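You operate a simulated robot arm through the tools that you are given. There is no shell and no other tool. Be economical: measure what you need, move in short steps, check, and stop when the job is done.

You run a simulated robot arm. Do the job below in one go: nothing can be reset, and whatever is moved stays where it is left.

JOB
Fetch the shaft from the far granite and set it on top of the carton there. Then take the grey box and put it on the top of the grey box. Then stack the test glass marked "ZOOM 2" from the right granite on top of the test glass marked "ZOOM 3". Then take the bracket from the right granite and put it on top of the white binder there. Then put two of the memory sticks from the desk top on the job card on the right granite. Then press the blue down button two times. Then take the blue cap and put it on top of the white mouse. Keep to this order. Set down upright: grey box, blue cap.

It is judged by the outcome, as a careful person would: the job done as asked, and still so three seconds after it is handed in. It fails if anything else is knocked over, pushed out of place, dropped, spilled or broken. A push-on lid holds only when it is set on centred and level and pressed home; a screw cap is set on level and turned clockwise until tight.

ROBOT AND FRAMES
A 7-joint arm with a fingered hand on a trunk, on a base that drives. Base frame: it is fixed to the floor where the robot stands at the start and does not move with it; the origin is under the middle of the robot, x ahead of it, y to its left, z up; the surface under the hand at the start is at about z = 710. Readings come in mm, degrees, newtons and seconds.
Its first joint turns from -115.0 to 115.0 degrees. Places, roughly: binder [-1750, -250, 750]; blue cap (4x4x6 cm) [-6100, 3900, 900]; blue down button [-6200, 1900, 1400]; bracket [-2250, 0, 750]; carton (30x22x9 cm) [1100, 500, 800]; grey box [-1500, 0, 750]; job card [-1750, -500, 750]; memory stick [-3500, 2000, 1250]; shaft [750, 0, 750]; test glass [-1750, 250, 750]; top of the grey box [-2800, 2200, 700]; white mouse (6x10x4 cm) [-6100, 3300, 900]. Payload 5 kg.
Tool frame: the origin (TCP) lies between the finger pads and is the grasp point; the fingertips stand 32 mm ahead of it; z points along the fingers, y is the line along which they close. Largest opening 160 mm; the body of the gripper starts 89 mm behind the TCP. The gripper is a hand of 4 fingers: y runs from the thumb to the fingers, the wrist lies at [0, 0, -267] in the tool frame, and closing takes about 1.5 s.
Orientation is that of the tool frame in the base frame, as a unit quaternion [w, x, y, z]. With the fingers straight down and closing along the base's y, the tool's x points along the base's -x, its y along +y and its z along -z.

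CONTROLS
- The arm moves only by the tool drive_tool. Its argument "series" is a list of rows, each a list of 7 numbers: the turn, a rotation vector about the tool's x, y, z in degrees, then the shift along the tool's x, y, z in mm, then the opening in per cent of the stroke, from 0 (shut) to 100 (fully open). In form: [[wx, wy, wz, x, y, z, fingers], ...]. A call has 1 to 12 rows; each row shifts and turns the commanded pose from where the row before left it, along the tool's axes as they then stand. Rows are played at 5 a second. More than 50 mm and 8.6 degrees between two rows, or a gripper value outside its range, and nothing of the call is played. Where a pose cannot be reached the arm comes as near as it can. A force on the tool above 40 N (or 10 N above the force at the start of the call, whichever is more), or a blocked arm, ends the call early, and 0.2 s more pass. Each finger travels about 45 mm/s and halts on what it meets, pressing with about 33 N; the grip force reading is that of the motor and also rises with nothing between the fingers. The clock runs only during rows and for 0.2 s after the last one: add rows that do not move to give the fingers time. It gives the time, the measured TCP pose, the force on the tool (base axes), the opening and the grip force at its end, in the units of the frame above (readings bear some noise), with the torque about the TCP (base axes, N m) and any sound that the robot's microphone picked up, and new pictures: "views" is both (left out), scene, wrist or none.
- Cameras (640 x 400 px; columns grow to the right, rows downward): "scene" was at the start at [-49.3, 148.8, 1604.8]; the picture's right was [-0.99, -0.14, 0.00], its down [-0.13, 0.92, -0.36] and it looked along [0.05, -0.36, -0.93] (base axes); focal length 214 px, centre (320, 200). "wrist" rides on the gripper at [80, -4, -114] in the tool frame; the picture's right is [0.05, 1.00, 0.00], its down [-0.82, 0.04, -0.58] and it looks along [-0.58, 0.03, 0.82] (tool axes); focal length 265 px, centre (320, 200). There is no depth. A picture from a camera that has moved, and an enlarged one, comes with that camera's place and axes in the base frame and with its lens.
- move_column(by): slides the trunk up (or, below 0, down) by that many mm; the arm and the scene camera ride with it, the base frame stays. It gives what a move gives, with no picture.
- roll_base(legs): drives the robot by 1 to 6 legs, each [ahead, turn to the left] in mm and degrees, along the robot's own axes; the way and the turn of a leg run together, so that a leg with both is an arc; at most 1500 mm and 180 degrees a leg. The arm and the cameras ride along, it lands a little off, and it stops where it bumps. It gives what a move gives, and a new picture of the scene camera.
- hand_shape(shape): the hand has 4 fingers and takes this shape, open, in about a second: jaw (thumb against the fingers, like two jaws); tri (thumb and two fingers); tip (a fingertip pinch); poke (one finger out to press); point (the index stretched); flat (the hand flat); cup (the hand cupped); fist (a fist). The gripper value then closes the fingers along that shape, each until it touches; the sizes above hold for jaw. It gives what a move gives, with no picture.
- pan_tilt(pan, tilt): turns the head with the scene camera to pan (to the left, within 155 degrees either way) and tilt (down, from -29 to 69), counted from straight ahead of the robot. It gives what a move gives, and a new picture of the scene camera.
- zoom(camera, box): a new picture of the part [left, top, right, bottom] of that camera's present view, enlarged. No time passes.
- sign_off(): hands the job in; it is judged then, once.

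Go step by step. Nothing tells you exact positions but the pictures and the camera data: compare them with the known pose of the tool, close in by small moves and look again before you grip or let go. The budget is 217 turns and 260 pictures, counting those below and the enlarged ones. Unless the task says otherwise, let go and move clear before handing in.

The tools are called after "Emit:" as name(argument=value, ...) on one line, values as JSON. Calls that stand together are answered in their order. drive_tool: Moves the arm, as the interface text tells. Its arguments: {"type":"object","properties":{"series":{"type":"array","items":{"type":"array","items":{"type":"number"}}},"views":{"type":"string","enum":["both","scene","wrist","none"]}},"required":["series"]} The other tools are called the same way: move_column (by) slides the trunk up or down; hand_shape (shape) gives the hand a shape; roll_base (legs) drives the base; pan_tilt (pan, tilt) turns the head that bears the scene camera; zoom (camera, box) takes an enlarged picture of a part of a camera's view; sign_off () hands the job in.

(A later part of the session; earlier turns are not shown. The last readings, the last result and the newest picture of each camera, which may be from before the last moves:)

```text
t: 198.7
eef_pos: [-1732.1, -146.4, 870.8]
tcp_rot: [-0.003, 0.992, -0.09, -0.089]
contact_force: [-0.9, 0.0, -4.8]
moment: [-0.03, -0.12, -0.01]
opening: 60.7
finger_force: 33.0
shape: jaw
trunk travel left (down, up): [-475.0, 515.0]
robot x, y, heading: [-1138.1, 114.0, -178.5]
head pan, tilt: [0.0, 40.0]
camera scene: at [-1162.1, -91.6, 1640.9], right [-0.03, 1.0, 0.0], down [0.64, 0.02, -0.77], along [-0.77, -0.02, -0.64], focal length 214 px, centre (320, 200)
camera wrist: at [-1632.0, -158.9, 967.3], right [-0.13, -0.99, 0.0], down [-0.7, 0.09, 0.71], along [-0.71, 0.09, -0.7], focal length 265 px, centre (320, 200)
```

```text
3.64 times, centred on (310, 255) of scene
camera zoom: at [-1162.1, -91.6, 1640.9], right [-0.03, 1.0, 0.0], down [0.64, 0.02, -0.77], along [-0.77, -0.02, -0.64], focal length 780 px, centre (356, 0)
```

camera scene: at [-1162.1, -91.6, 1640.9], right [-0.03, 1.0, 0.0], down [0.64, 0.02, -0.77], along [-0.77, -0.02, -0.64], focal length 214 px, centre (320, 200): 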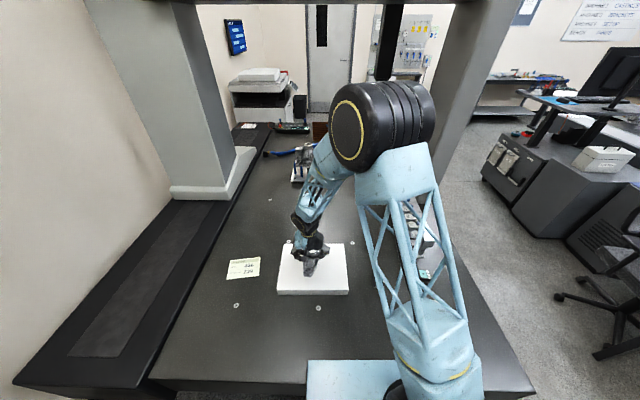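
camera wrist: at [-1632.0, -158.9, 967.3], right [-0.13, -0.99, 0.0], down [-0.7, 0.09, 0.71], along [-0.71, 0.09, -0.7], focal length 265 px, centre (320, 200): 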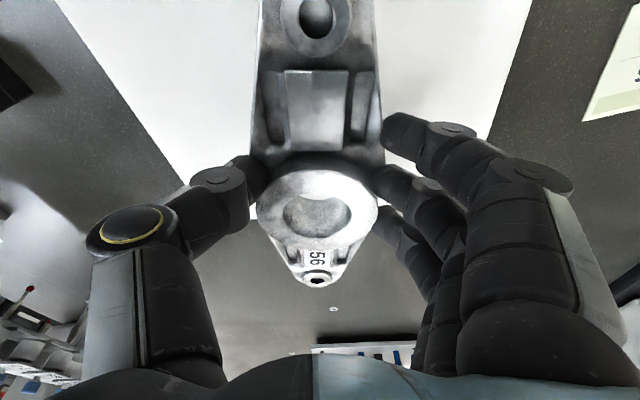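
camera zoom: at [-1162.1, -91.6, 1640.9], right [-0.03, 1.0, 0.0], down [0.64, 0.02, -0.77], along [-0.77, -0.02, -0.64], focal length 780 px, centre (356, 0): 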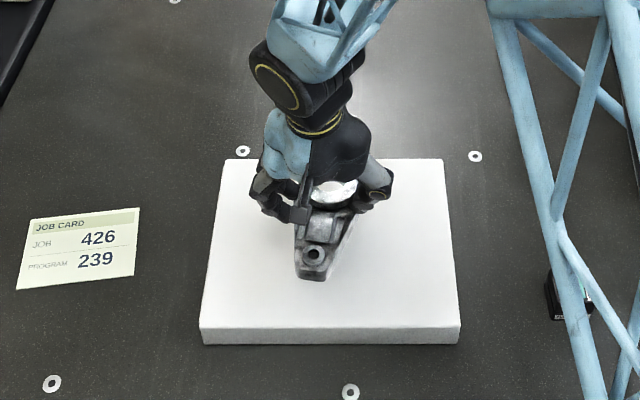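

Binder top is at about z≈737 with length 257 mm centred at x≈-1758; I shift 8 mm and descend.

Emit:
drive_tool(series=[[0, 0, 0, -7.8, 1.4, 1.4, 0], [0, 0, 0, 7, 0, 39, 0], [0, 0, 0, 5, 0, 28, 0], [0, 0, 0, 1.5, 0, 8, 0], [0, 0, 0, 0, 0, 0, 0]], views="none")

Emit:
drive_tool(series=[[0, 0, 0, 0.5, 0, 3, 0], [0, 0, 0, 0.5, 0, 2.5, 0], [0, 0, 0, 0, 0, 0, 0]], views="none")

Emit:
drive_tool(series=[[0, 0, 0, 0.5, 0, 2, 0], [0, 0, 0, 0.3, 0, 1.5, 0], [0, 0, 0, 0, 0, 0, 0]], views="wrist")

```text
t: 199.8
eef_pos: [-1743.5, -148.2, 798.0]
tcp_rot: [-0.001, 0.992, -0.089, -0.093]
contact_force: [6.9, 3.0, 30.2]
moment: [0.3, -0.04, -0.08]
opening: 61.7
finger_force: 33.0
shape: jaw
trunk travel left (down, up): [-475.0, 515.0]
robot x, y, heading: [-1144.1, 110.3, -178.5]
head pan, tilt: [0.0, 40.0]
stopped in row 5: the force on the tool passed its limit at 45 N (the readings are from after the stop); the commanded pose is now the measured one
```

```text
t: 200.1
eef_pos: [-1744.7, -148.6, 798.2]
tcp_rot: [0.0, 0.992, -0.09, -0.094]
contact_force: [6.8, 3.1, 27.2]
moment: [0.32, -0.03, -0.16]
opening: 61.3
finger_force: 32.6
shape: jaw
trunk travel left (down, up): [-475.0, 515.0]
robot x, y, heading: [-1149.6, 114.3, -178.1]
head pan, tilt: [0.0, 40.0]
stopped in row 1: the force on the tool passed its limit at 45 N (the readings are from after the stop); the commanded pose is now the measured one
```

```text
t: 200.4
eef_pos: [-1744.3, -149.2, 798.2]
tcp_rot: [0.0, 0.991, -0.091, -0.094]
contact_force: [7.6, 2.5, 25.4]
moment: [0.38, -0.08, -0.1]
opening: 61.2
finger_force: 32.9
shape: jaw
trunk travel left (down, up): [-475.0, 515.0]
robot x, y, heading: [-1140.9, 113.5, -178.2]
head pan, tilt: [0.0, 40.0]
stopped in row 1: the force on the tool passed its limit at 42 N (the readings are from after the stop); the commanded pose is now the measured one
camera wrist: at [-1644.5, -161.7, 894.1], right [-0.13, -0.99, 0.01], down [-0.69, 0.09, 0.72], along [-0.72, 0.09, -0.69], focal length 265 px, centre (320, 200)
```

wrist: 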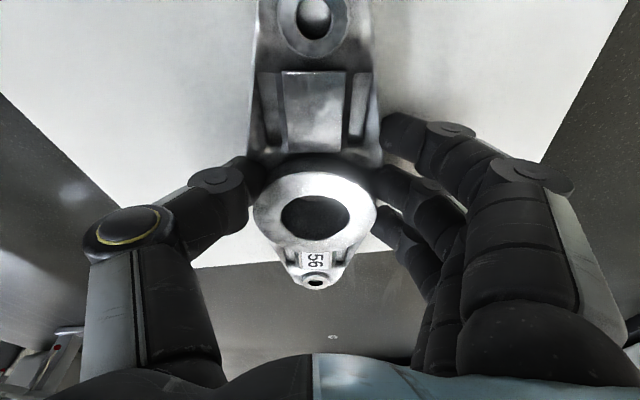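

Contact came at z≈799 (binder top ≈753), but the far tip overhangs slightly. I lift 12 mm, shift 28 mm toward the robot, and lower again.

Emit:
drive_tool(series=[[0, 0, 0, -2.1, 0, -12, 0], [0, 0, 0, 13.5, -2.5, -2.5, 0], [0, 0, 0, 13.5, -2.5, -2.5, 0], [0, 0, 0, 1, 0, 5, 0], [0, 0, 0, 0, 0, 0, 0]], views="wrist")

```text
t: 201.6
eef_pos: [-1718.1, -150.0, 802.4]
tcp_rot: [-0.002, 0.991, -0.091, -0.094]
contact_force: [-1.1, 0.1, -5.2]
moment: [-0.02, -0.13, -0.01]
opening: 61.1
finger_force: 32.9
shape: jaw
trunk travel left (down, up): [-475.0, 515.0]
robot x, y, heading: [-1145.9, 113.1, -178.4]
head pan, tilt: [0.0, 40.0]
camera wrist: at [-1617.8, -162.3, 899.3], right [-0.13, -0.99, 0.0], down [-0.69, 0.09, 0.72], along [-0.71, 0.09, -0.7], focal length 265 px, centre (320, 200)
```

wrist: 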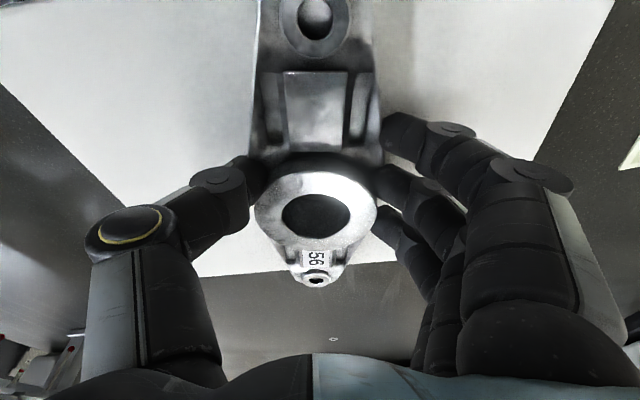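

Emit:
drive_tool(series=[[0, 0, 0, 0.3, 0, 1.5, 0], [0, 0, 0, 0.2, 0, 1, 0], [0, 0, 0, 0, 0, 0, 0]], views="none")

Emit:
drive_tool(series=[[0, 0, 0, 0.2, 0, 1, 0], [0, 0, 0, 0.2, 0, 1, 0], [0, 0, 0, 0, 0, 0, 0]], views="none")

```text
t: 202.4
eef_pos: [-1717.2, -151.2, 800.5]
tcp_rot: [-0.002, 0.991, -0.091, -0.093]
contact_force: [0.3, 0.5, -4.3]
moment: [-0.01, -0.05, -0.01]
opening: 60.5
finger_force: 32.9
shape: jaw
trunk travel left (down, up): [-475.0, 515.0]
robot x, y, heading: [-1144.1, 113.6, -178.5]
head pan, tilt: [0.0, 40.0]
```

```text
t: 203.2
eef_pos: [-1718.1, -149.4, 799.5]
tcp_rot: [-0.001, 0.991, -0.091, -0.093]
contact_force: [1.5, -0.5, 14.1]
moment: [0.14, 0.07, 0.01]
opening: 60.9
finger_force: 33.5
shape: jaw
trunk travel left (down, up): [-475.0, 515.0]
robot x, y, heading: [-1147.6, 111.9, -178.0]
head pan, tilt: [0.0, 40.0]
```

Down on the binder. I release and rise.

Emit:
drive_tool(series=[[0, 0, 0, 0, 0, 0, 40], [0, 0, 0, 0, 0, 0, 45], [0, 0, 0, 0, 0, 0, 52], [0, 0, 0, 0, 0, 0, 60], [0, 0, 0, 0, 0, 0, 60], [0, 0, 0, -3.5, 0, -20, 60], [0, 0, 0, -7, 0, -40, 60], [0, 0, 0, -7, 0, -40, 60], [0, 5, 0, 0, 0, -40, 60], [0, 5, 0, 0, 0, 0, 60]])

Emit:
zoom(camera="scene", box=[250, 200, 370, 310])

```text
t: 205.4
eef_pos: [-1707.7, -149.9, 938.0]
tcp_rot: [0.006, 0.996, -0.09, -0.005]
contact_force: [0.4, 0.5, 0.1]
moment: [0.01, -0.02, 0.01]
opening: 95.5
finger_force: 0.0
shape: jaw
trunk travel left (down, up): [-475.0, 515.0]
robot x, y, heading: [-1144.1, 110.8, -178.2]
head pan, tilt: [0.0, 40.0]
camera scene: at [-1161.8, -90.6, 1640.9], right [-0.03, 1.0, 0.0], down [0.64, 0.02, -0.77], along [-0.77, -0.02, -0.64], focal length 214 px, centre (320, 200)
camera wrist: at [-1626.8, -158.2, 1049.8], right [-0.13, -0.99, 0.01], down [-0.8, 0.11, 0.59], along [-0.58, 0.06, -0.81], focal length 265 px, centre (320, 200)
```

scene: 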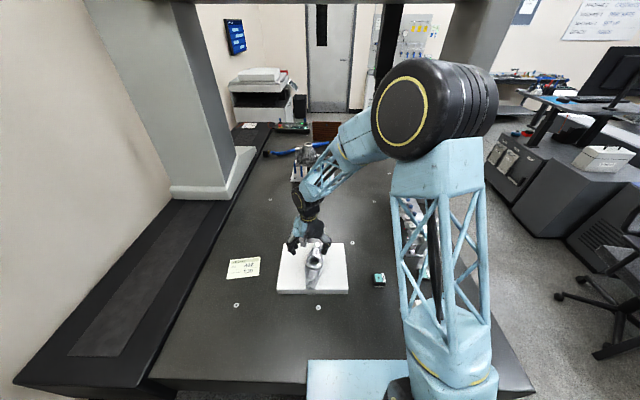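
wrist: 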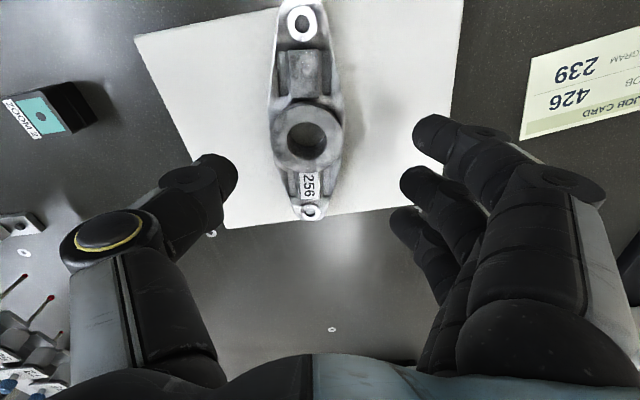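

```text
3.64 times, centred on (310, 255) of scene
camera zoom: at [-1161.8, -90.6, 1640.9], right [-0.03, 1.0, 0.0], down [0.64, 0.02, -0.77], along [-0.77, -0.02, -0.64], focal length 780 px, centre (356, 0)
```

zoom: 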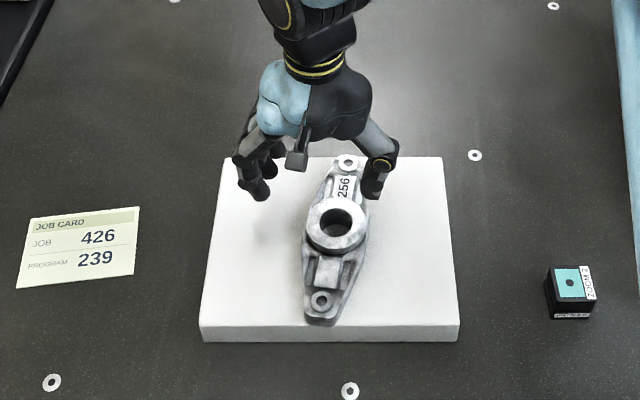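

The bracket rests fully on the binder. Next the memory sticks on the standing desk: retract, then drive back round to it.

Emit:
drive_tool(series=[[0, 0, -5, 40, 0, -30, 60], [0, 0, -5.3, 40, 0, -30, 60], [0, 0, 0, 40, 0, -30, 60], [0, 0, 0, 10, 0, -30, 60]], views="none")

Emit:
roll_base(legs=[[-480, 0], [0, -91.5], [1020, 0], [0, 90], [1300, 0], [1400, 0]])

```text
t: 206.4
eef_pos: [-1575.2, -157.9, 1056.5]
tcp_rot: [0.006, 1.0, 0.0, -0.008]
contact_force: [0.2, 0.2, -0.3]
moment: [-0.03, 0.05, 0.01]
opening: 95.5
finger_force: 0.1
shape: jaw
trunk travel left (down, up): [-475.0, 515.0]
robot x, y, heading: [-1146.2, 110.1, -178.3]
head pan, tilt: [0.0, 40.0]
```

```text
t: 234.8
eef_pos: [-3836.9, 821.7, 1055.0]
tcp_rot: [0.006, 1.0, -0.009, -0.007]
contact_force: [-0.2, -0.2, -0.4]
moment: [-0.03, 0.0, 0.0]
opening: 95.6
finger_force: 0.0
shape: jaw
trunk travel left (down, up): [-475.0, 515.0]
robot x, y, heading: [-3401.3, 1084.4, -179.4]
head pan, tilt: [0.0, 40.0]
camera scene: at [-3421.2, 881.7, 1640.9], right [-0.01, 1.0, 0.0], down [0.64, 0.01, -0.77], along [-0.77, -0.01, -0.64], focal length 214 px, centre (320, 200)
```

scene: 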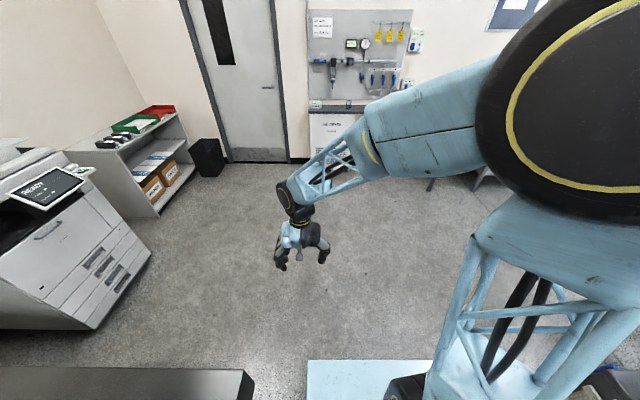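

Raise the trunk so that the hand is above the desk level, then turn to face the desk.

Emit:
move_column(by=300)

Emit:
roll_base(legs=[[0, -90]])

Emit:
zoom(camera="scene", box=[220, 100, 480, 280])

```text
t: 237.8
eef_pos: [-3838.1, 821.1, 1355.3]
tcp_rot: [0.006, 1.0, -0.009, -0.007]
contact_force: [-0.2, -0.1, 0.4]
moment: [-0.03, -0.02, 0.04]
opening: 95.6
finger_force: 0.0
shape: jaw
trunk travel left (down, up): [-775.0, 215.0]
robot x, y, heading: [-3399.3, 1089.0, -179.5]
head pan, tilt: [0.0, 40.0]
```

```text
t: 242.3
eef_pos: [-3646.4, 1531.8, 1354.7]
tcp_rot: [0.001, -0.686, 0.728, 0.008]
contact_force: [0.7, 0.5, 0.2]
moment: [-0.01, -0.04, -0.01]
opening: 95.6
finger_force: 0.1
shape: jaw
trunk travel left (down, up): [-775.0, 215.0]
robot x, y, heading: [-3396.4, 1085.6, 88.3]
head pan, tilt: [0.0, 40.0]
camera scene: at [-3601.0, 1116.8, 1940.9], right [1.0, -0.03, 0.0], down [-0.02, -0.64, -0.77], along [0.02, 0.77, -0.64], focal length 214 px, centre (320, 200)
```

scene: 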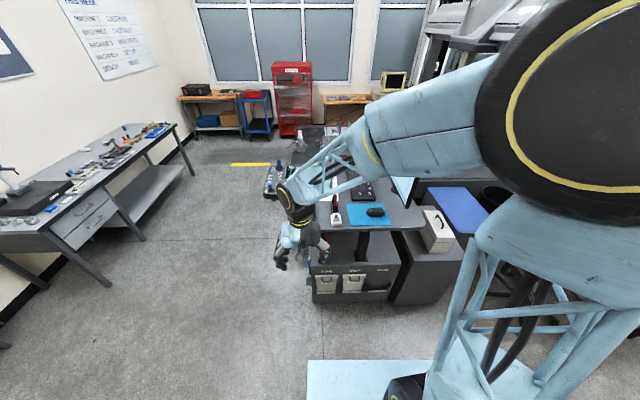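

```text
2.22 times, centred on (350, 190) of scene
camera zoom: at [-3601.0, 1116.8, 1940.9], right [1.0, -0.03, 0.0], down [-0.02, -0.64, -0.77], along [0.02, 0.77, -0.64], focal length 477 px, centre (253, 222)
```

zoom: 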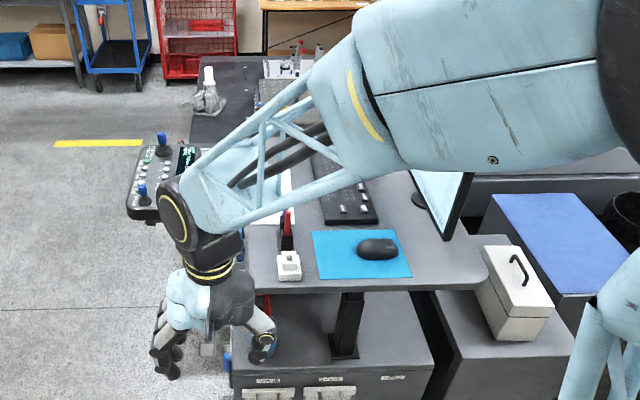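

The forearm hides the sticks; I swing the hand to the right.

Emit:
drive_tool(series=[[0, 0, 0, 0, -45, 0, 60], [0, 0, 0, 0, -45, 0, 60], [0, 0, 0, 0, -45, 0, 60], [0, 0, 0, 0, -45, 0, 60], [0, 0, 0, 0, -45, 0, 60], [0, 0, 0, 0, -45, 0, 60], [0, 0, 0, 0, -45, 0, 60]])

Emit:
zoom(camera="scene", box=[240, 130, 420, 260])

```text
t: 243.9
eef_pos: [-3329.4, 1513.3, 1351.6]
tcp_rot: [0.001, -0.686, 0.727, 0.009]
contact_force: [0.9, 0.5, -0.3]
moment: [-0.03, 0.06, 0.05]
opening: 95.7
finger_force: 0.0
shape: jaw
trunk travel left (down, up): [-775.0, 215.0]
robot x, y, heading: [-3399.6, 1084.0, 88.3]
head pan, tilt: [0.0, 40.0]
camera scene: at [-3599.5, 1116.9, 1941.1], right [1.0, -0.03, 0.0], down [-0.02, -0.64, -0.77], along [0.02, 0.77, -0.64], focal length 214 px, centre (320, 200)
camera wrist: at [-3328.8, 1431.6, 1463.1], right [-1.0, 0.01, 0.01], down [0.01, 0.81, 0.59], along [-0.01, 0.59, -0.81], focal length 265 px, centre (320, 200)
```

scene: 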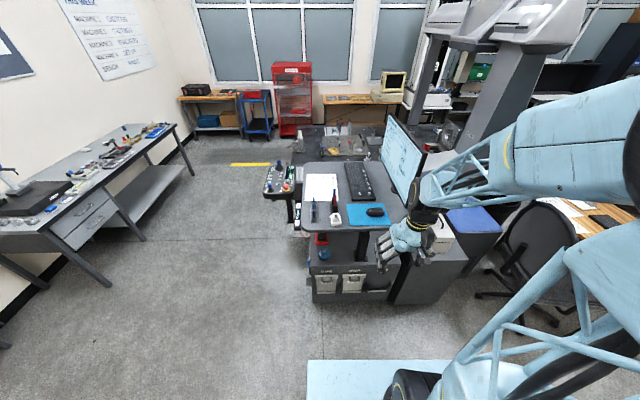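
wrist: 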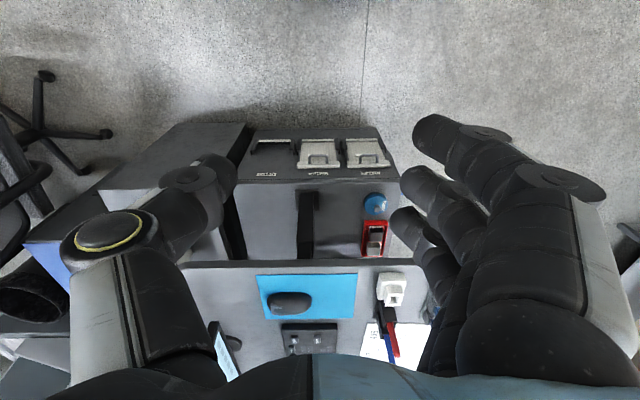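

```text
3.08 times, centred on (330, 195) of scene
camera zoom: at [-3599.5, 1116.9, 1941.1], right [1.0, -0.03, 0.0], down [-0.02, -0.64, -0.77], along [0.02, 0.77, -0.64], focal length 660 px, centre (289, 215)
```

zoom: 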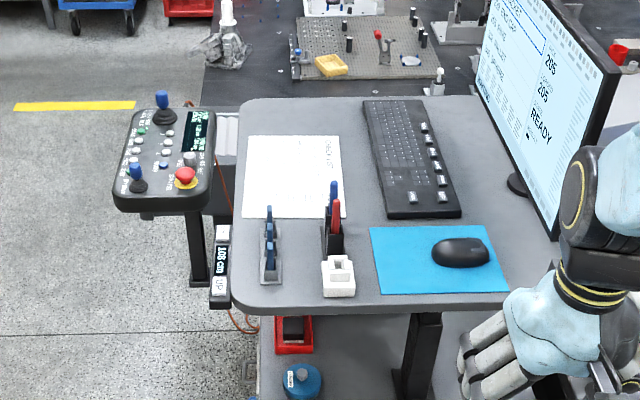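

Emit:
zoom(camera="scene", box=[304, 180, 345, 218])

Emit:
zoom(camera="scene", box=[260, 160, 310, 230])

```text
10.53 times, centred on (324, 199) of scene
camera zoom: at [-3599.5, 1116.9, 1941.1], right [1.0, -0.03, 0.0], down [-0.02, -0.64, -0.77], along [0.02, 0.77, -0.64], focal length 2258 px, centre (273, 210)
```

zoom: 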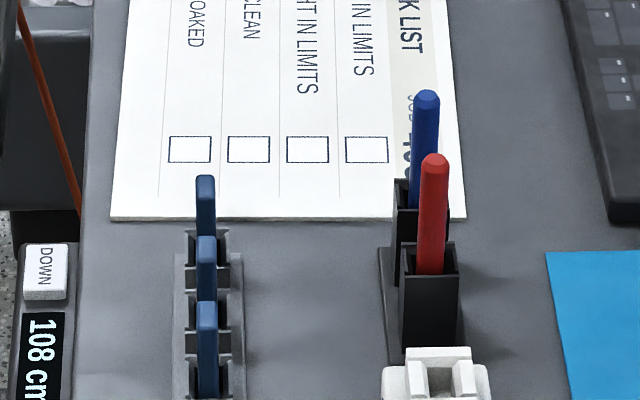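

```text
5.71 times, centred on (285, 195) of scene
camera zoom: at [-3599.5, 1116.9, 1941.1], right [1.0, -0.03, 0.0], down [-0.02, -0.64, -0.77], along [0.02, 0.77, -0.64], focal length 1226 px, centre (520, 229)
```

zoom: 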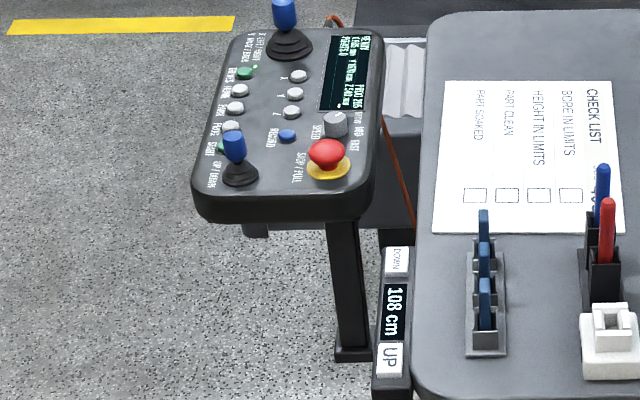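

Three blue memory sticks stand in a small holder near (-3612, 2010–2110), on a desk top at z≈1080. I drive 150 mm closer and look from the wrist.

Emit:
roll_base(legs=[[150, 0]])

Emit:
drive_tool(series=[[0, 0, 0, -40, 25, 0, 60], [0, 0, 0, -30, 40, 0, 60], [0, 0, 0, -20, 45, 0, 60], [0, 0, 0, -20, 45, 0, 60], [0, 0, 0, -20, 45, 0, 60], [0, 0, 0, -20, 45, 0, 60], [0, 0, 0, 0, 40, 0, 60], [0, 0, 0, 0, 0, 0, 60]])

Emit:
zoom(camera="wrist", box=[240, 100, 420, 300])

```text
t: 245.3
eef_pos: [-3329.1, 1666.5, 1351.1]
tcp_rot: [-0.001, -0.687, 0.726, 0.008]
contact_force: [0.6, 0.5, 0.5]
moment: [-0.01, 0.02, -0.01]
opening: 96.0
finger_force: 0.2
shape: jaw
trunk travel left (down, up): [-775.0, 215.0]
robot x, y, heading: [-3394.1, 1237.9, 88.5]
head pan, tilt: [0.0, 40.0]
camera scene: at [-3596.9, 1268.5, 1940.8], right [1.0, -0.03, 0.0], down [-0.02, -0.64, -0.77], along [0.02, 0.76, -0.64], focal length 214 px, centre (320, 200)
```

scene: 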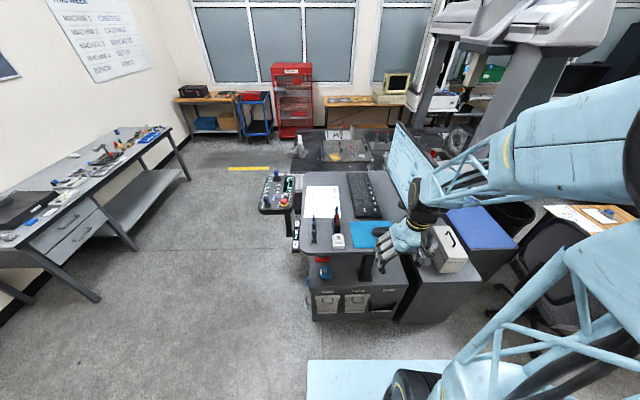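

```text
t: 247.1
eef_pos: [-3604.7, 1829.6, 1359.0]
tcp_rot: [0.001, -0.687, 0.727, 0.009]
contact_force: [0.8, 0.6, 0.6]
moment: [0.04, 0.03, 0.03]
opening: 95.4
finger_force: 0.0
shape: jaw
trunk travel left (down, up): [-775.0, 215.0]
robot x, y, heading: [-3399.6, 1228.8, 88.5]
head pan, tilt: [0.0, 40.0]
camera scene: at [-3595.9, 1266.5, 1941.0], right [1.0, -0.03, 0.0], down [-0.02, -0.64, -0.77], along [0.02, 0.77, -0.64], focal length 214 px, centre (320, 200)
camera wrist: at [-3603.7, 1747.9, 1470.6], right [-1.0, 0.01, 0.01], down [0.01, 0.81, 0.59], along [-0.01, 0.59, -0.81], focal length 265 px, centre (320, 200)
```

scene: 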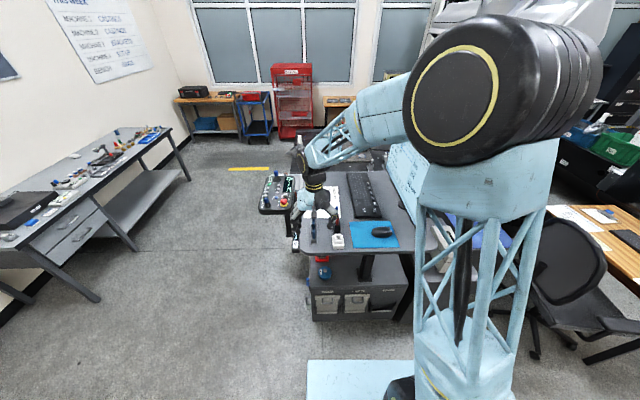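
wrist: 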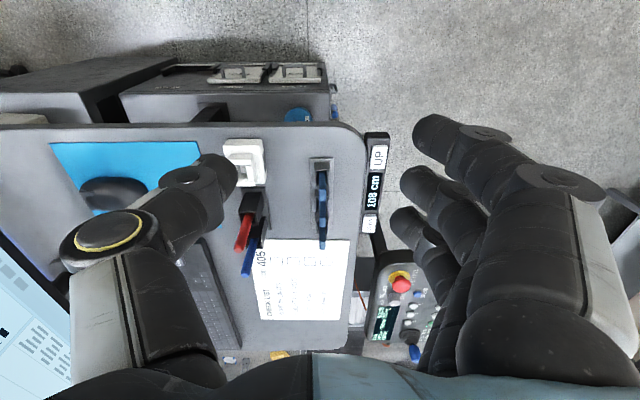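

```text
2.00 times, centred on (330, 200) of wrist
camera zoom: at [-3603.7, 1747.9, 1470.6], right [-1.0, 0.01, 0.01], down [0.01, 0.81, 0.59], along [-0.01, 0.59, -0.81], focal length 531 px, centre (300, 200)
```

zoom: 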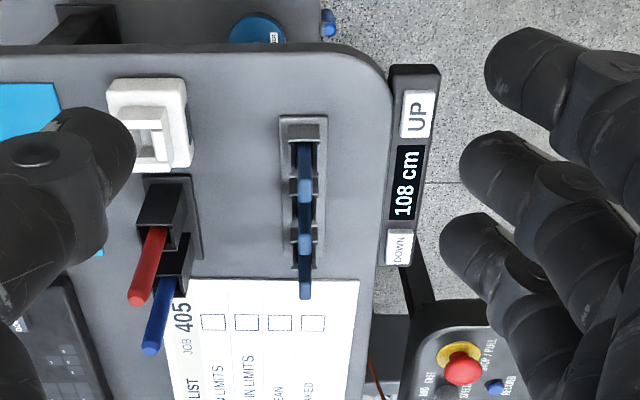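

Desk top z≈1087; the sticks' tops are near z≈1180, front stick at y≈1955, spacing ~32 mm. I'll grip one with the fingers level (pointing forward), so it can be laid flat later. First I test tilting the hand up here.

Emit:
drive_tool(series=[[0, -8.5, 0, 0, 0, 0, 50], [0, -8.5, 0, 0, 0, 0, 50], [0, -8.5, 0, 0, 0, 0, 50], [0, -8.5, 0, 0, 0, 0, 50], [0, -8.5, 0, 0, 0, 0, 50], [0, -8.5, 0, 0, 0, 0, 50], [0, -8.5, 0, 0, 0, 0, 50], [0, -8.5, 0, 0, 0, 0, 50], [0, -8.5, 0, 0, 0, 0, 50], [0, -8.5, 0, 0, 0, 0, 50], [0, -4, 0, 0, 0, 0, 50]])

```text
t: 249.5
eef_pos: [-3608.5, 1834.6, 1356.7]
tcp_rot: [0.51, -0.483, 0.517, 0.488]
contact_force: [0.6, 0.4, 0.2]
moment: [-0.02, 0.02, -0.02]
opening: 80.6
finger_force: 0.0
shape: jaw
out of reach, approached as far as the arm can: row 9
trunk travel left (down, up): [-775.0, 215.0]
robot x, y, heading: [-3398.1, 1237.1, 88.6]
head pan, tilt: [0.0, 40.0]
camera scene: at [-3597.5, 1266.5, 1940.9], right [1.0, -0.03, 0.0], down [-0.02, -0.64, -0.77], along [0.02, 0.77, -0.64], focal length 214 px, centre (320, 200)
camera wrist: at [-3611.6, 1720.6, 1275.7], right [-1.0, 0.06, -0.04], down [-0.06, -0.57, 0.82], along [0.02, 0.82, 0.58], focal length 265 px, centre (320, 200)
```

scene: 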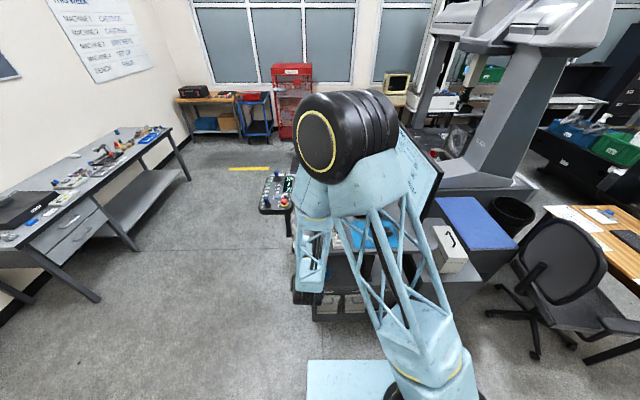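
wrist: 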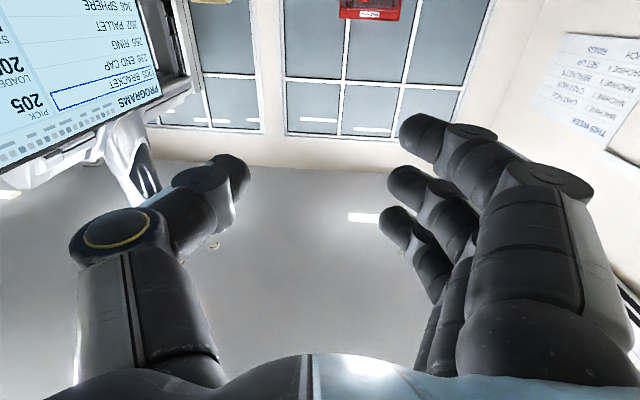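

The tilt works, but at 90° the cameras see nothing useful. I go back to about 60° tilt and lower in front of the sticks so the wrist camera looks level at them.

Emit:
drive_tool(series=[[0, 8, 0, 0, 0, 0, 50], [0, 8, 0, 0, 0, 0, 50], [0, 8, 0, 0, 0, 0, 50], [0, 7, 0, 0, 0, 0, 50], [0, 0, 0, 30, 0, 17.3, 50], [0, 0, 0, 30, 0, 17.3, 50], [0, 0, 0, 30, 0, 17.3, 50], [0, 0, 0, 30, 0, 17.3, 50], [0, 0, 0, 0, 0, 0, 50]])

```text
t: 251.5
eef_pos: [-3610.5, 1833.0, 1220.1]
tcp_rot: [0.353, -0.597, 0.635, 0.341]
contact_force: [0.4, 0.4, -0.3]
moment: [0.02, 0.03, 0.02]
opening: 80.4
finger_force: 0.1
shape: jaw
trunk travel left (down, up): [-775.0, 215.0]
robot x, y, heading: [-3398.7, 1234.0, 88.4]
head pan, tilt: [0.0, 40.0]
camera scene: at [-3596.8, 1265.6, 1941.0], right [1.0, -0.03, 0.0], down [-0.02, -0.64, -0.77], along [0.02, 0.77, -0.64], focal length 214 px, centre (320, 200)
camera wrist: at [-3614.2, 1693.8, 1209.0], right [-1.0, 0.03, -0.03], down [-0.03, -0.07, 1.0], along [0.03, 1.0, 0.07], focal length 265 px, centre (320, 200)
```

scene: 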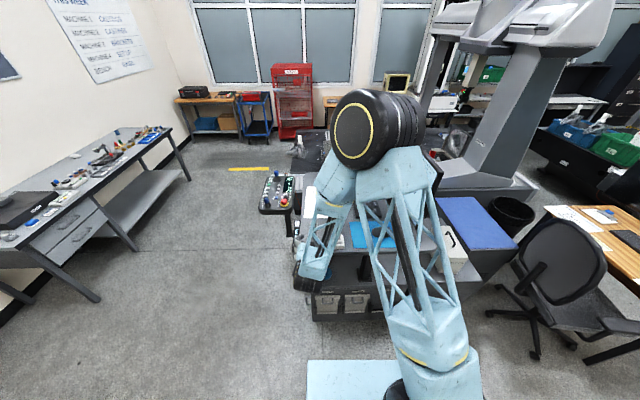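
wrist: 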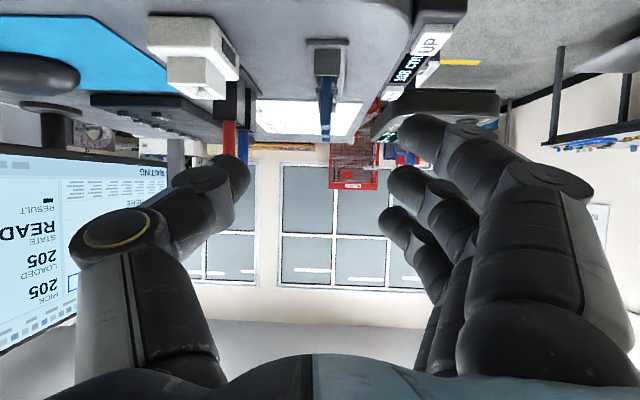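

Emit:
zoom(camera="wrist", box=[270, 20, 390, 160])

```text
2.86 times, centred on (330, 90) of wrist
camera zoom: at [-3614.2, 1693.8, 1209.0], right [-1.0, 0.03, -0.03], down [-0.03, -0.07, 1.0], along [0.03, 1.0, 0.07], focal length 758 px, centre (291, 514)
```

zoom: 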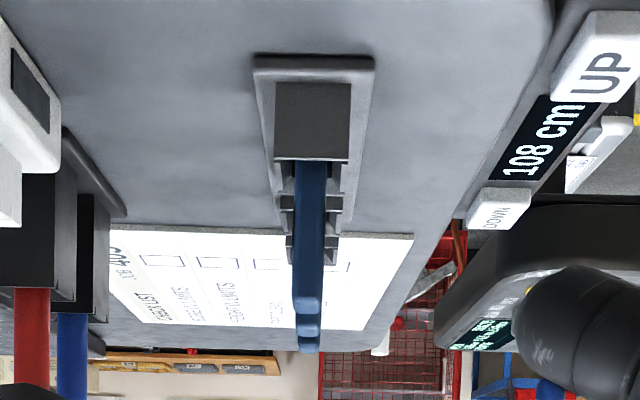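

The sticks are about 50 mm apart (y≈1970, 2020, 2072), tops z≈1154, ~42 mm above the holder. A vertical fingertip pinch is better; I return the hand to pointing down, higher, and try the "tip" shape.

Emit:
drive_tool(series=[[0, 8.4, 0, 0, 0, -20, 50], [0, 8.4, 0, 0, 0, -20, 50], [0, 8.4, 0, 0, 0, -20, 50], [0, 8.4, 0, 0, 0, -20, 50], [0, 8.4, 0, 0, 0, 0, 50], [0, 8.4, 0, 0, 0, 0, 50], [0, 8.4, 0, 0, 0, 0, 50], [0, 0, 0, 0, 0, 0, 50]], views="none")

Emit:
hand_shape(shape="tip")

Emit:
drive_tool(series=[[0, 0, 0, 0, 0, 0, 50], [0, 0, 0, 0, 0, 0, 30], [0, 0, 0, 0, 0, 0, 30], [0, 0, 0, 0, 0, 0, 30]])

```text
t: 253.3
eef_pos: [-3612.4, 1772.3, 1274.6]
tcp_rot: [-0.004, -0.687, 0.727, 0.004]
contact_force: [0.2, -0.1, 0.3]
moment: [0.03, 0.0, 0.02]
opening: 80.4
finger_force: 0.0
shape: jaw
trunk travel left (down, up): [-775.0, 215.0]
robot x, y, heading: [-3394.6, 1236.5, 88.5]
head pan, tilt: [0.0, 40.0]
```

```text
t: 254.2
eef_pos: [-3611.6, 1774.2, 1273.6]
tcp_rot: [-0.004, -0.687, 0.727, 0.005]
contact_force: [-0.6, -0.3, -0.2]
moment: [-0.02, 0.02, 0.02]
opening: 160.1
finger_force: 0.1
shape: tip
trunk travel left (down, up): [-775.0, 215.0]
robot x, y, heading: [-3396.4, 1236.5, 88.7]
head pan, tilt: [0.0, 40.0]
```

```text
t: 255.2
eef_pos: [-3611.3, 1774.0, 1273.6]
tcp_rot: [-0.004, -0.687, 0.727, 0.004]
contact_force: [0.1, 0.4, 0.1]
moment: [-0.02, -0.01, 0.0]
opening: 74.0
finger_force: 0.1
shape: tip
trunk travel left (down, up): [-775.0, 215.0]
robot x, y, heading: [-3398.1, 1236.6, 88.8]
head pan, tilt: [0.0, 40.0]
camera scene: at [-3596.9, 1266.4, 1940.9], right [1.0, -0.03, 0.0], down [-0.02, -0.64, -0.77], along [0.02, 0.77, -0.64], focal length 214 px, centre (320, 200)
camera wrist: at [-3610.7, 1693.5, 1386.2], right [-1.0, 0.0, 0.01], down [0.01, 0.82, 0.58], along [-0.01, 0.58, -0.82], focal length 265 px, centre (320, 200)
```

scene: 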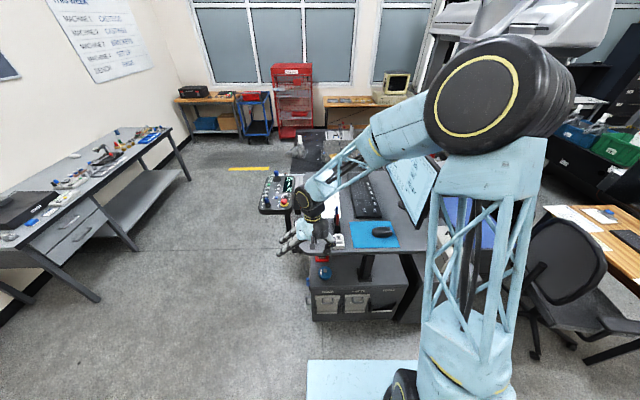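
wrist: 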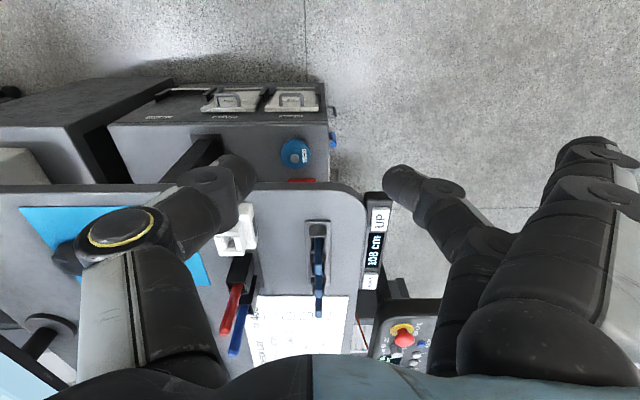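

The tip shape gives thumb plus one finger. I move above the front stick, at z≈1235 with ~60 mm opening, to check alignment.

Emit:
drive_tool(series=[[0, 0, 0, -40, 2.3, 0, 30], [0, 0, 0, -40, 2.3, 0, 30], [0, 0, 0, -40, 2.3, 0, 30], [0, 0, 0, -40, 2.3, 0, 30], [0, 0, 0, -36, 2, 20, 30], [0, 0, 0, 0, 0, 20, 30], [0, 0, 0, 0, 0, 0, 30]], views="wrist")

Emit:
zoom(camera="wrist", box=[230, 80, 410, 260])

```text
t: 256.8
eef_pos: [-3612.3, 1970.0, 1233.9]
tcp_rot: [-0.004, -0.687, 0.727, 0.004]
contact_force: [0.5, -0.1, -0.4]
moment: [0.04, -0.02, -0.02]
opening: 48.3
finger_force: 0.1
shape: tip
trunk travel left (down, up): [-775.0, 215.0]
robot x, y, heading: [-3398.7, 1237.1, 88.6]
head pan, tilt: [0.0, 40.0]
camera wrist: at [-3611.9, 1890.3, 1346.2], right [-1.0, 0.0, 0.01], down [0.01, 0.82, 0.58], along [-0.01, 0.58, -0.82], focal length 265 px, centre (320, 200)
```

wrist: 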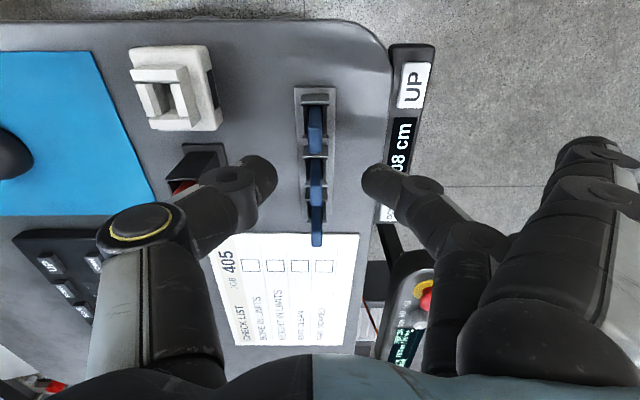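

```text
2.22 times, centred on (320, 170) of wrist
camera zoom: at [-3611.9, 1890.3, 1346.2], right [-1.0, 0.0, 0.01], down [0.01, 0.82, 0.58], along [-0.01, 0.58, -0.82], focal length 590 px, centre (320, 267)
```

zoom: 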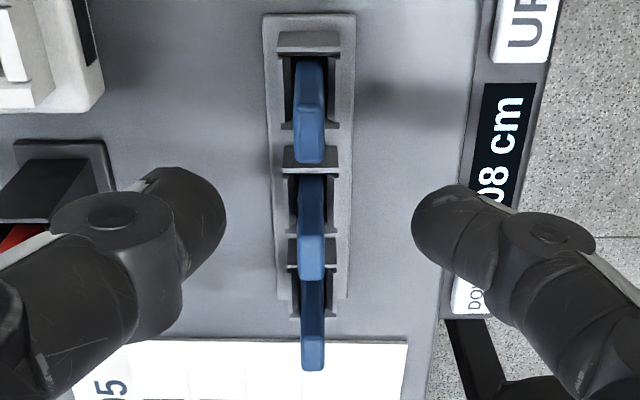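

Very clear: front stick at (-3611.5, 1973), others at 2022 and 2074. I descend to grip its upper part.

Emit:
drive_tool(series=[[0, 0, 0, -3, 0, 30, 30], [0, 0, 0, 0, 0, 30, 30], [0, 0, 0, 0, 0, 22, 30], [0, 0, 0, 0, 0, 0, 20], [0, 0, 0, 0, 0, 0, 0], [0, 0, 0, 0, 0, 0, 0], [0, 0, 0, 0, 0, 0, 0], [0, 0, 0, 0, 0, 0, 0]], views="wrist")

```text
t: 258.6
eef_pos: [-3614.0, 1973.6, 1152.1]
tcp_rot: [-0.004, -0.687, 0.727, 0.004]
contact_force: [0.2, -1.1, 0.0]
moment: [-0.02, -0.04, 0.01]
opening: 5.7
finger_force: 32.5
shape: tip
trunk travel left (down, up): [-775.0, 215.0]
robot x, y, heading: [-3395.9, 1229.5, 88.6]
head pan, tilt: [0.0, 40.0]
camera wrist: at [-3613.2, 1893.6, 1264.6], right [-1.0, 0.0, 0.01], down [0.01, 0.82, 0.58], along [-0.01, 0.58, -0.82], focal length 265 px, centre (320, 200)
```

wrist: 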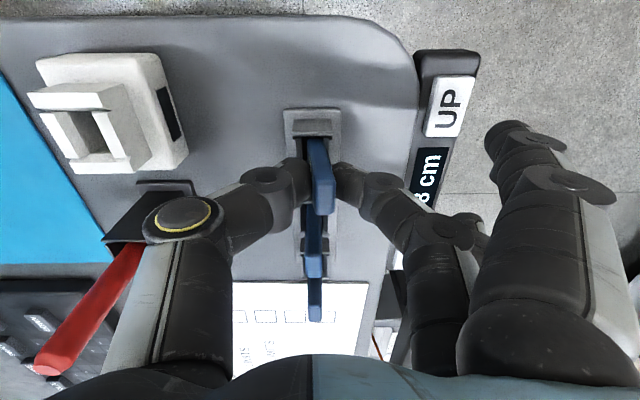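

Gripped. I pull it straight up out of its slot.

Emit:
drive_tool(series=[[0, 0, 0, 0, 0, -10, 0], [0, 0, 0, 0, 0, -20, 0], [0, 0, 0, 0, 0, -30, 0], [0, 0, 0, 0, 0, -40, 0], [0, 0, 0, 0, 0, -40, 0], [0, 0, 0, 0, 0, 0, 0]], views="wrist")

Emit:
zoom(camera="wrist", box=[230, 100, 410, 280])

```text
t: 260.0
eef_pos: [-3612.1, 1973.1, 1290.6]
tcp_rot: [-0.004, -0.687, 0.727, 0.005]
contact_force: [-0.4, -0.5, 0.5]
moment: [0.0, 0.0, 0.01]
opening: 5.7
finger_force: 33.0
shape: tip
trunk travel left (down, up): [-775.0, 215.0]
robot x, y, heading: [-3398.3, 1234.9, 88.3]
head pan, tilt: [0.0, 40.0]
camera wrist: at [-3611.4, 1892.8, 1403.9], right [-1.0, 0.0, 0.01], down [0.01, 0.82, 0.58], along [-0.01, 0.58, -0.82], focal length 265 px, centre (320, 200)
```

wrist: 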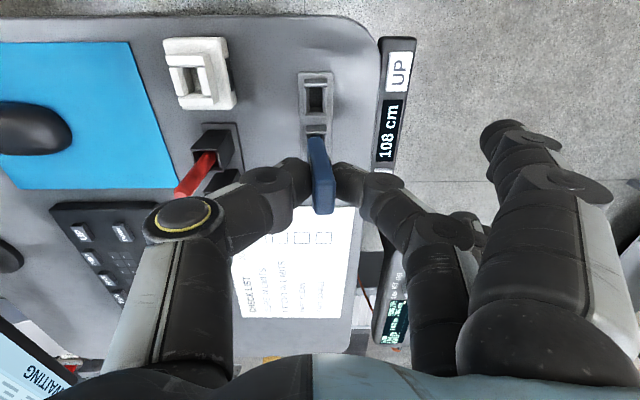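

```text
2.22 times, centred on (320, 190) of wrist
camera zoom: at [-3611.4, 1892.8, 1403.9], right [-1.0, 0.0, 0.01], down [0.01, 0.82, 0.58], along [-0.01, 0.58, -0.82], focal length 590 px, centre (320, 222)
```

zoom: 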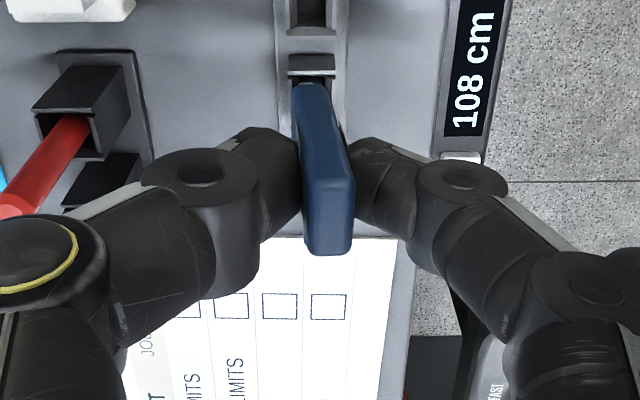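

The stick is free (≈65×18×10 mm). I retract, back off, and drive to the front of the right granite.

Emit:
drive_tool(series=[[0, 0, 0, 45, 0, 0, 0], [0, 0, 0, 45, 0, 0, 0], [0, 0, 0, 45, 0, 0, 0], [0, 0, 0, 45, 0, 0, 0], [0, 0, 0, 45, 0, 0, 0], [0, 0, 0, 40, 0, 0, 0]], views="none")

Emit:
roll_base(legs=[[-130, 0], [0, -88.4], [1400, 0], [1320, 0], [0, -90], [980, 0]])

Emit:
move_column(by=-300)

Emit:
roll_base(legs=[[0, -90], [520, 0]])

```text
t: 261.4
eef_pos: [-3626.5, 1705.9, 1291.7]
tcp_rot: [-0.005, -0.687, 0.727, 0.003]
contact_force: [-0.7, 0.0, 0.4]
moment: [0.02, -0.03, 0.01]
opening: 5.7
finger_force: 32.9
shape: tip
trunk travel left (down, up): [-775.0, 215.0]
robot x, y, heading: [-3394.8, 1235.0, 88.7]
head pan, tilt: [0.0, 40.0]
```

```text
t: 288.3
eef_pos: [-293.7, -162.5, 1292.5]
tcp_rot: [0.004, 0.683, 0.73, 0.004]
contact_force: [0.2, 0.4, -0.3]
moment: [0.02, -0.04, -0.02]
opening: 5.4
finger_force: 32.6
shape: tip
trunk travel left (down, up): [-775.0, 215.0]
robot x, y, heading: [-582.2, 281.4, -84.5]
head pan, tilt: [0.0, 40.0]
camera scene: at [-372.0, 273.9, 1940.9], right [-1.0, -0.1, 0.0], down [-0.06, 0.64, -0.77], along [0.07, -0.76, -0.64], focal length 214 px, centre (320, 200)
```

scene: 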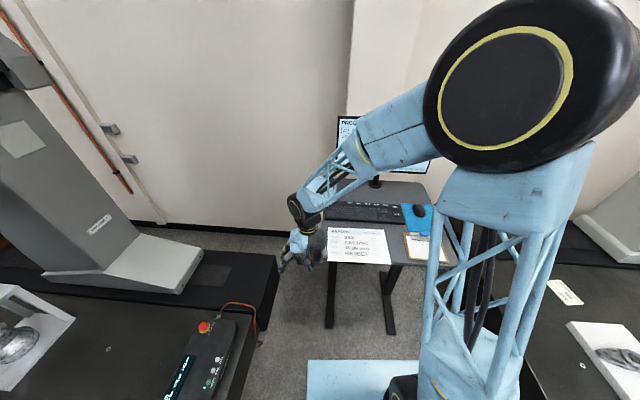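

```text
t: 291.3
eef_pos: [-294.5, -163.0, 991.1]
tcp_rot: [0.004, 0.684, 0.73, 0.004]
contact_force: [-0.5, 0.7, -0.6]
moment: [-0.01, -0.01, -0.02]
opening: 5.4
finger_force: 32.8
shape: tip
trunk travel left (down, up): [-475.0, 515.0]
robot x, y, heading: [-580.1, 278.4, -84.5]
head pan, tilt: [0.0, 40.0]
```

```text
t: 298.3
eef_pos: [-1532.5, -89.7, 991.3]
tcp_rot: [0.006, 0.999, 0.05, 0.0]
contact_force: [0.4, 0.0, 0.6]
moment: [0.01, -0.03, 0.0]
opening: 5.5
finger_force: 33.4
shape: tip
trunk travel left (down, up): [-475.0, 515.0]
robot x, y, heading: [-1098.6, 210.2, -172.2]
head pan, tilt: [0.0, 40.0]
camera scene: at [-1097.9, 6.3, 1640.9], right [-0.13, 0.99, 0.0], down [0.64, 0.08, -0.77], along [-0.76, -0.1, -0.64], focal length 214 px, centre (320, 200)
```

scene: 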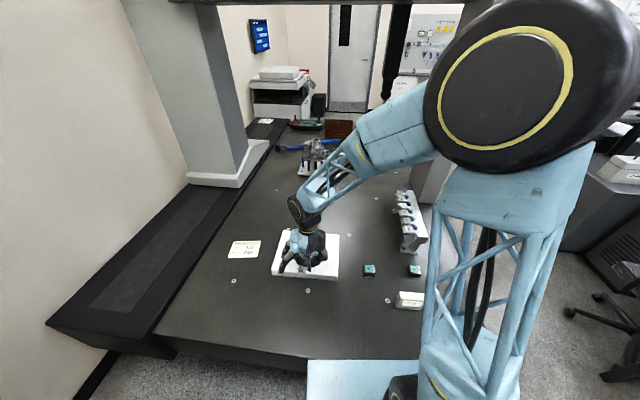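

Emit:
drive_tool(series=[[0, 0, 0, -17.8, 42.2, 0, 0], [0, 0, 0, -17.8, 42.2, 0, 0], [0, 0, 0, -17.8, 42.2, 0, 0], [0, 0, 0, -17.8, 42.2, 0, 0], [0, 0, 0, -17.8, 42.2, 0, 0], [0, 0, 0, -17.8, 42.2, 0, 0], [0, 0, 0, -17.8, 42.2, 0, 0], [0, 0, 0, -17.8, 42.2, 0, 0], [0, 0, 0, 0, 0, 0, 0]])

```text
t: 300.3
eef_pos: [-1642.6, -441.3, 996.9]
tcp_rot: [0.005, 0.999, 0.051, 0.0]
contact_force: [-0.2, 0.5, 0.1]
moment: [0.04, -0.03, -0.01]
opening: 5.3
finger_force: 32.9
shape: tip
trunk travel left (down, up): [-475.0, 515.0]
robot x, y, heading: [-1103.0, 211.6, -172.7]
head pan, tilt: [0.0, 40.0]
camera scene: at [-1097.8, 6.0, 1640.9], right [-0.13, 0.99, 0.0], down [0.64, 0.08, -0.77], along [-0.76, -0.1, -0.64], focal length 214 px, centre (320, 200)
camera wrist: at [-1561.7, -427.1, 1110.3], right [0.15, -0.99, 0.01], down [-0.81, -0.12, 0.58], along [-0.57, -0.1, -0.82], focal length 265 px, centre (320, 200)
```

scene: 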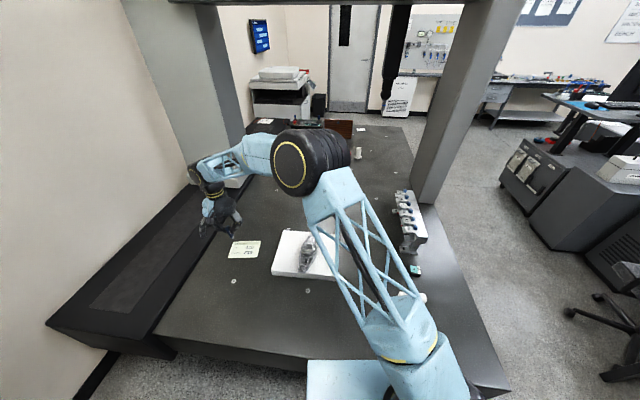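
wrist: 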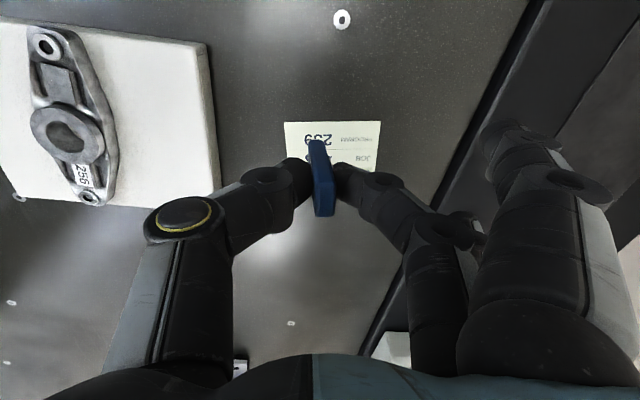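

The card centre is ≈(-1742, -480). I tilt the hand forward ~65° at height, so that the stick can be laid nearly flat.

Emit:
drive_tool(series=[[0, -8.1, 0, 0, 0, 0, 0], [0, -8.1, 0, 0, 0, 0, 0], [0, -8.1, 0, 0, 0, 0, 0], [0, -8.1, 0, 0, 0, 0, 0], [0, -8.1, 0, 0, 0, 0, 0], [0, -8.1, 0, 0, 0, 0, 0], [0, -8.1, 0, 0, 0, 0, 0], [0, -8.3, 0, 0, 0, 0, 0], [0, 0, 0, 0, 0, 0, 0]])

```text
t: 302.3
eef_pos: [-1639.8, -441.2, 996.1]
tcp_rot: [0.033, 0.842, 0.04, -0.537]
contact_force: [0.8, -0.7, -0.5]
moment: [0.02, 0.01, -0.05]
opening: 5.2
finger_force: 32.4
shape: tip
trunk travel left (down, up): [-475.0, 515.0]
robot x, y, heading: [-1101.8, 211.7, -172.6]
head pan, tilt: [0.0, 40.0]
camera scene: at [-1097.5, 5.7, 1640.9], right [-0.13, 0.99, 0.0], down [0.64, 0.08, -0.77], along [-0.76, -0.1, -0.64], focal length 214 px, centre (320, 200)
camera wrist: at [-1503.4, -422.7, 970.4], right [0.12, -0.99, -0.04], down [0.18, -0.01, 0.98], along [-0.98, -0.13, 0.18], focal length 265 px, centre (320, 200)
```

scene: 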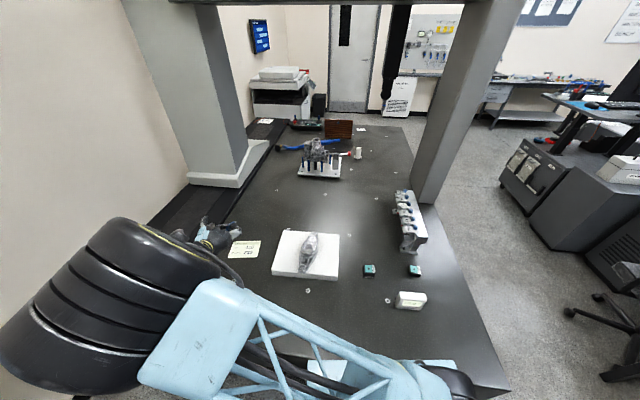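
wrist: 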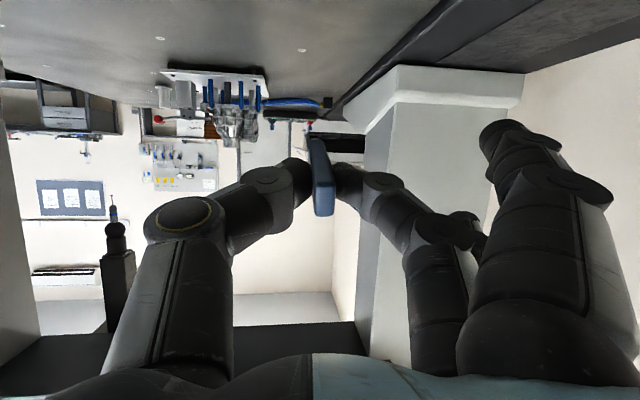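

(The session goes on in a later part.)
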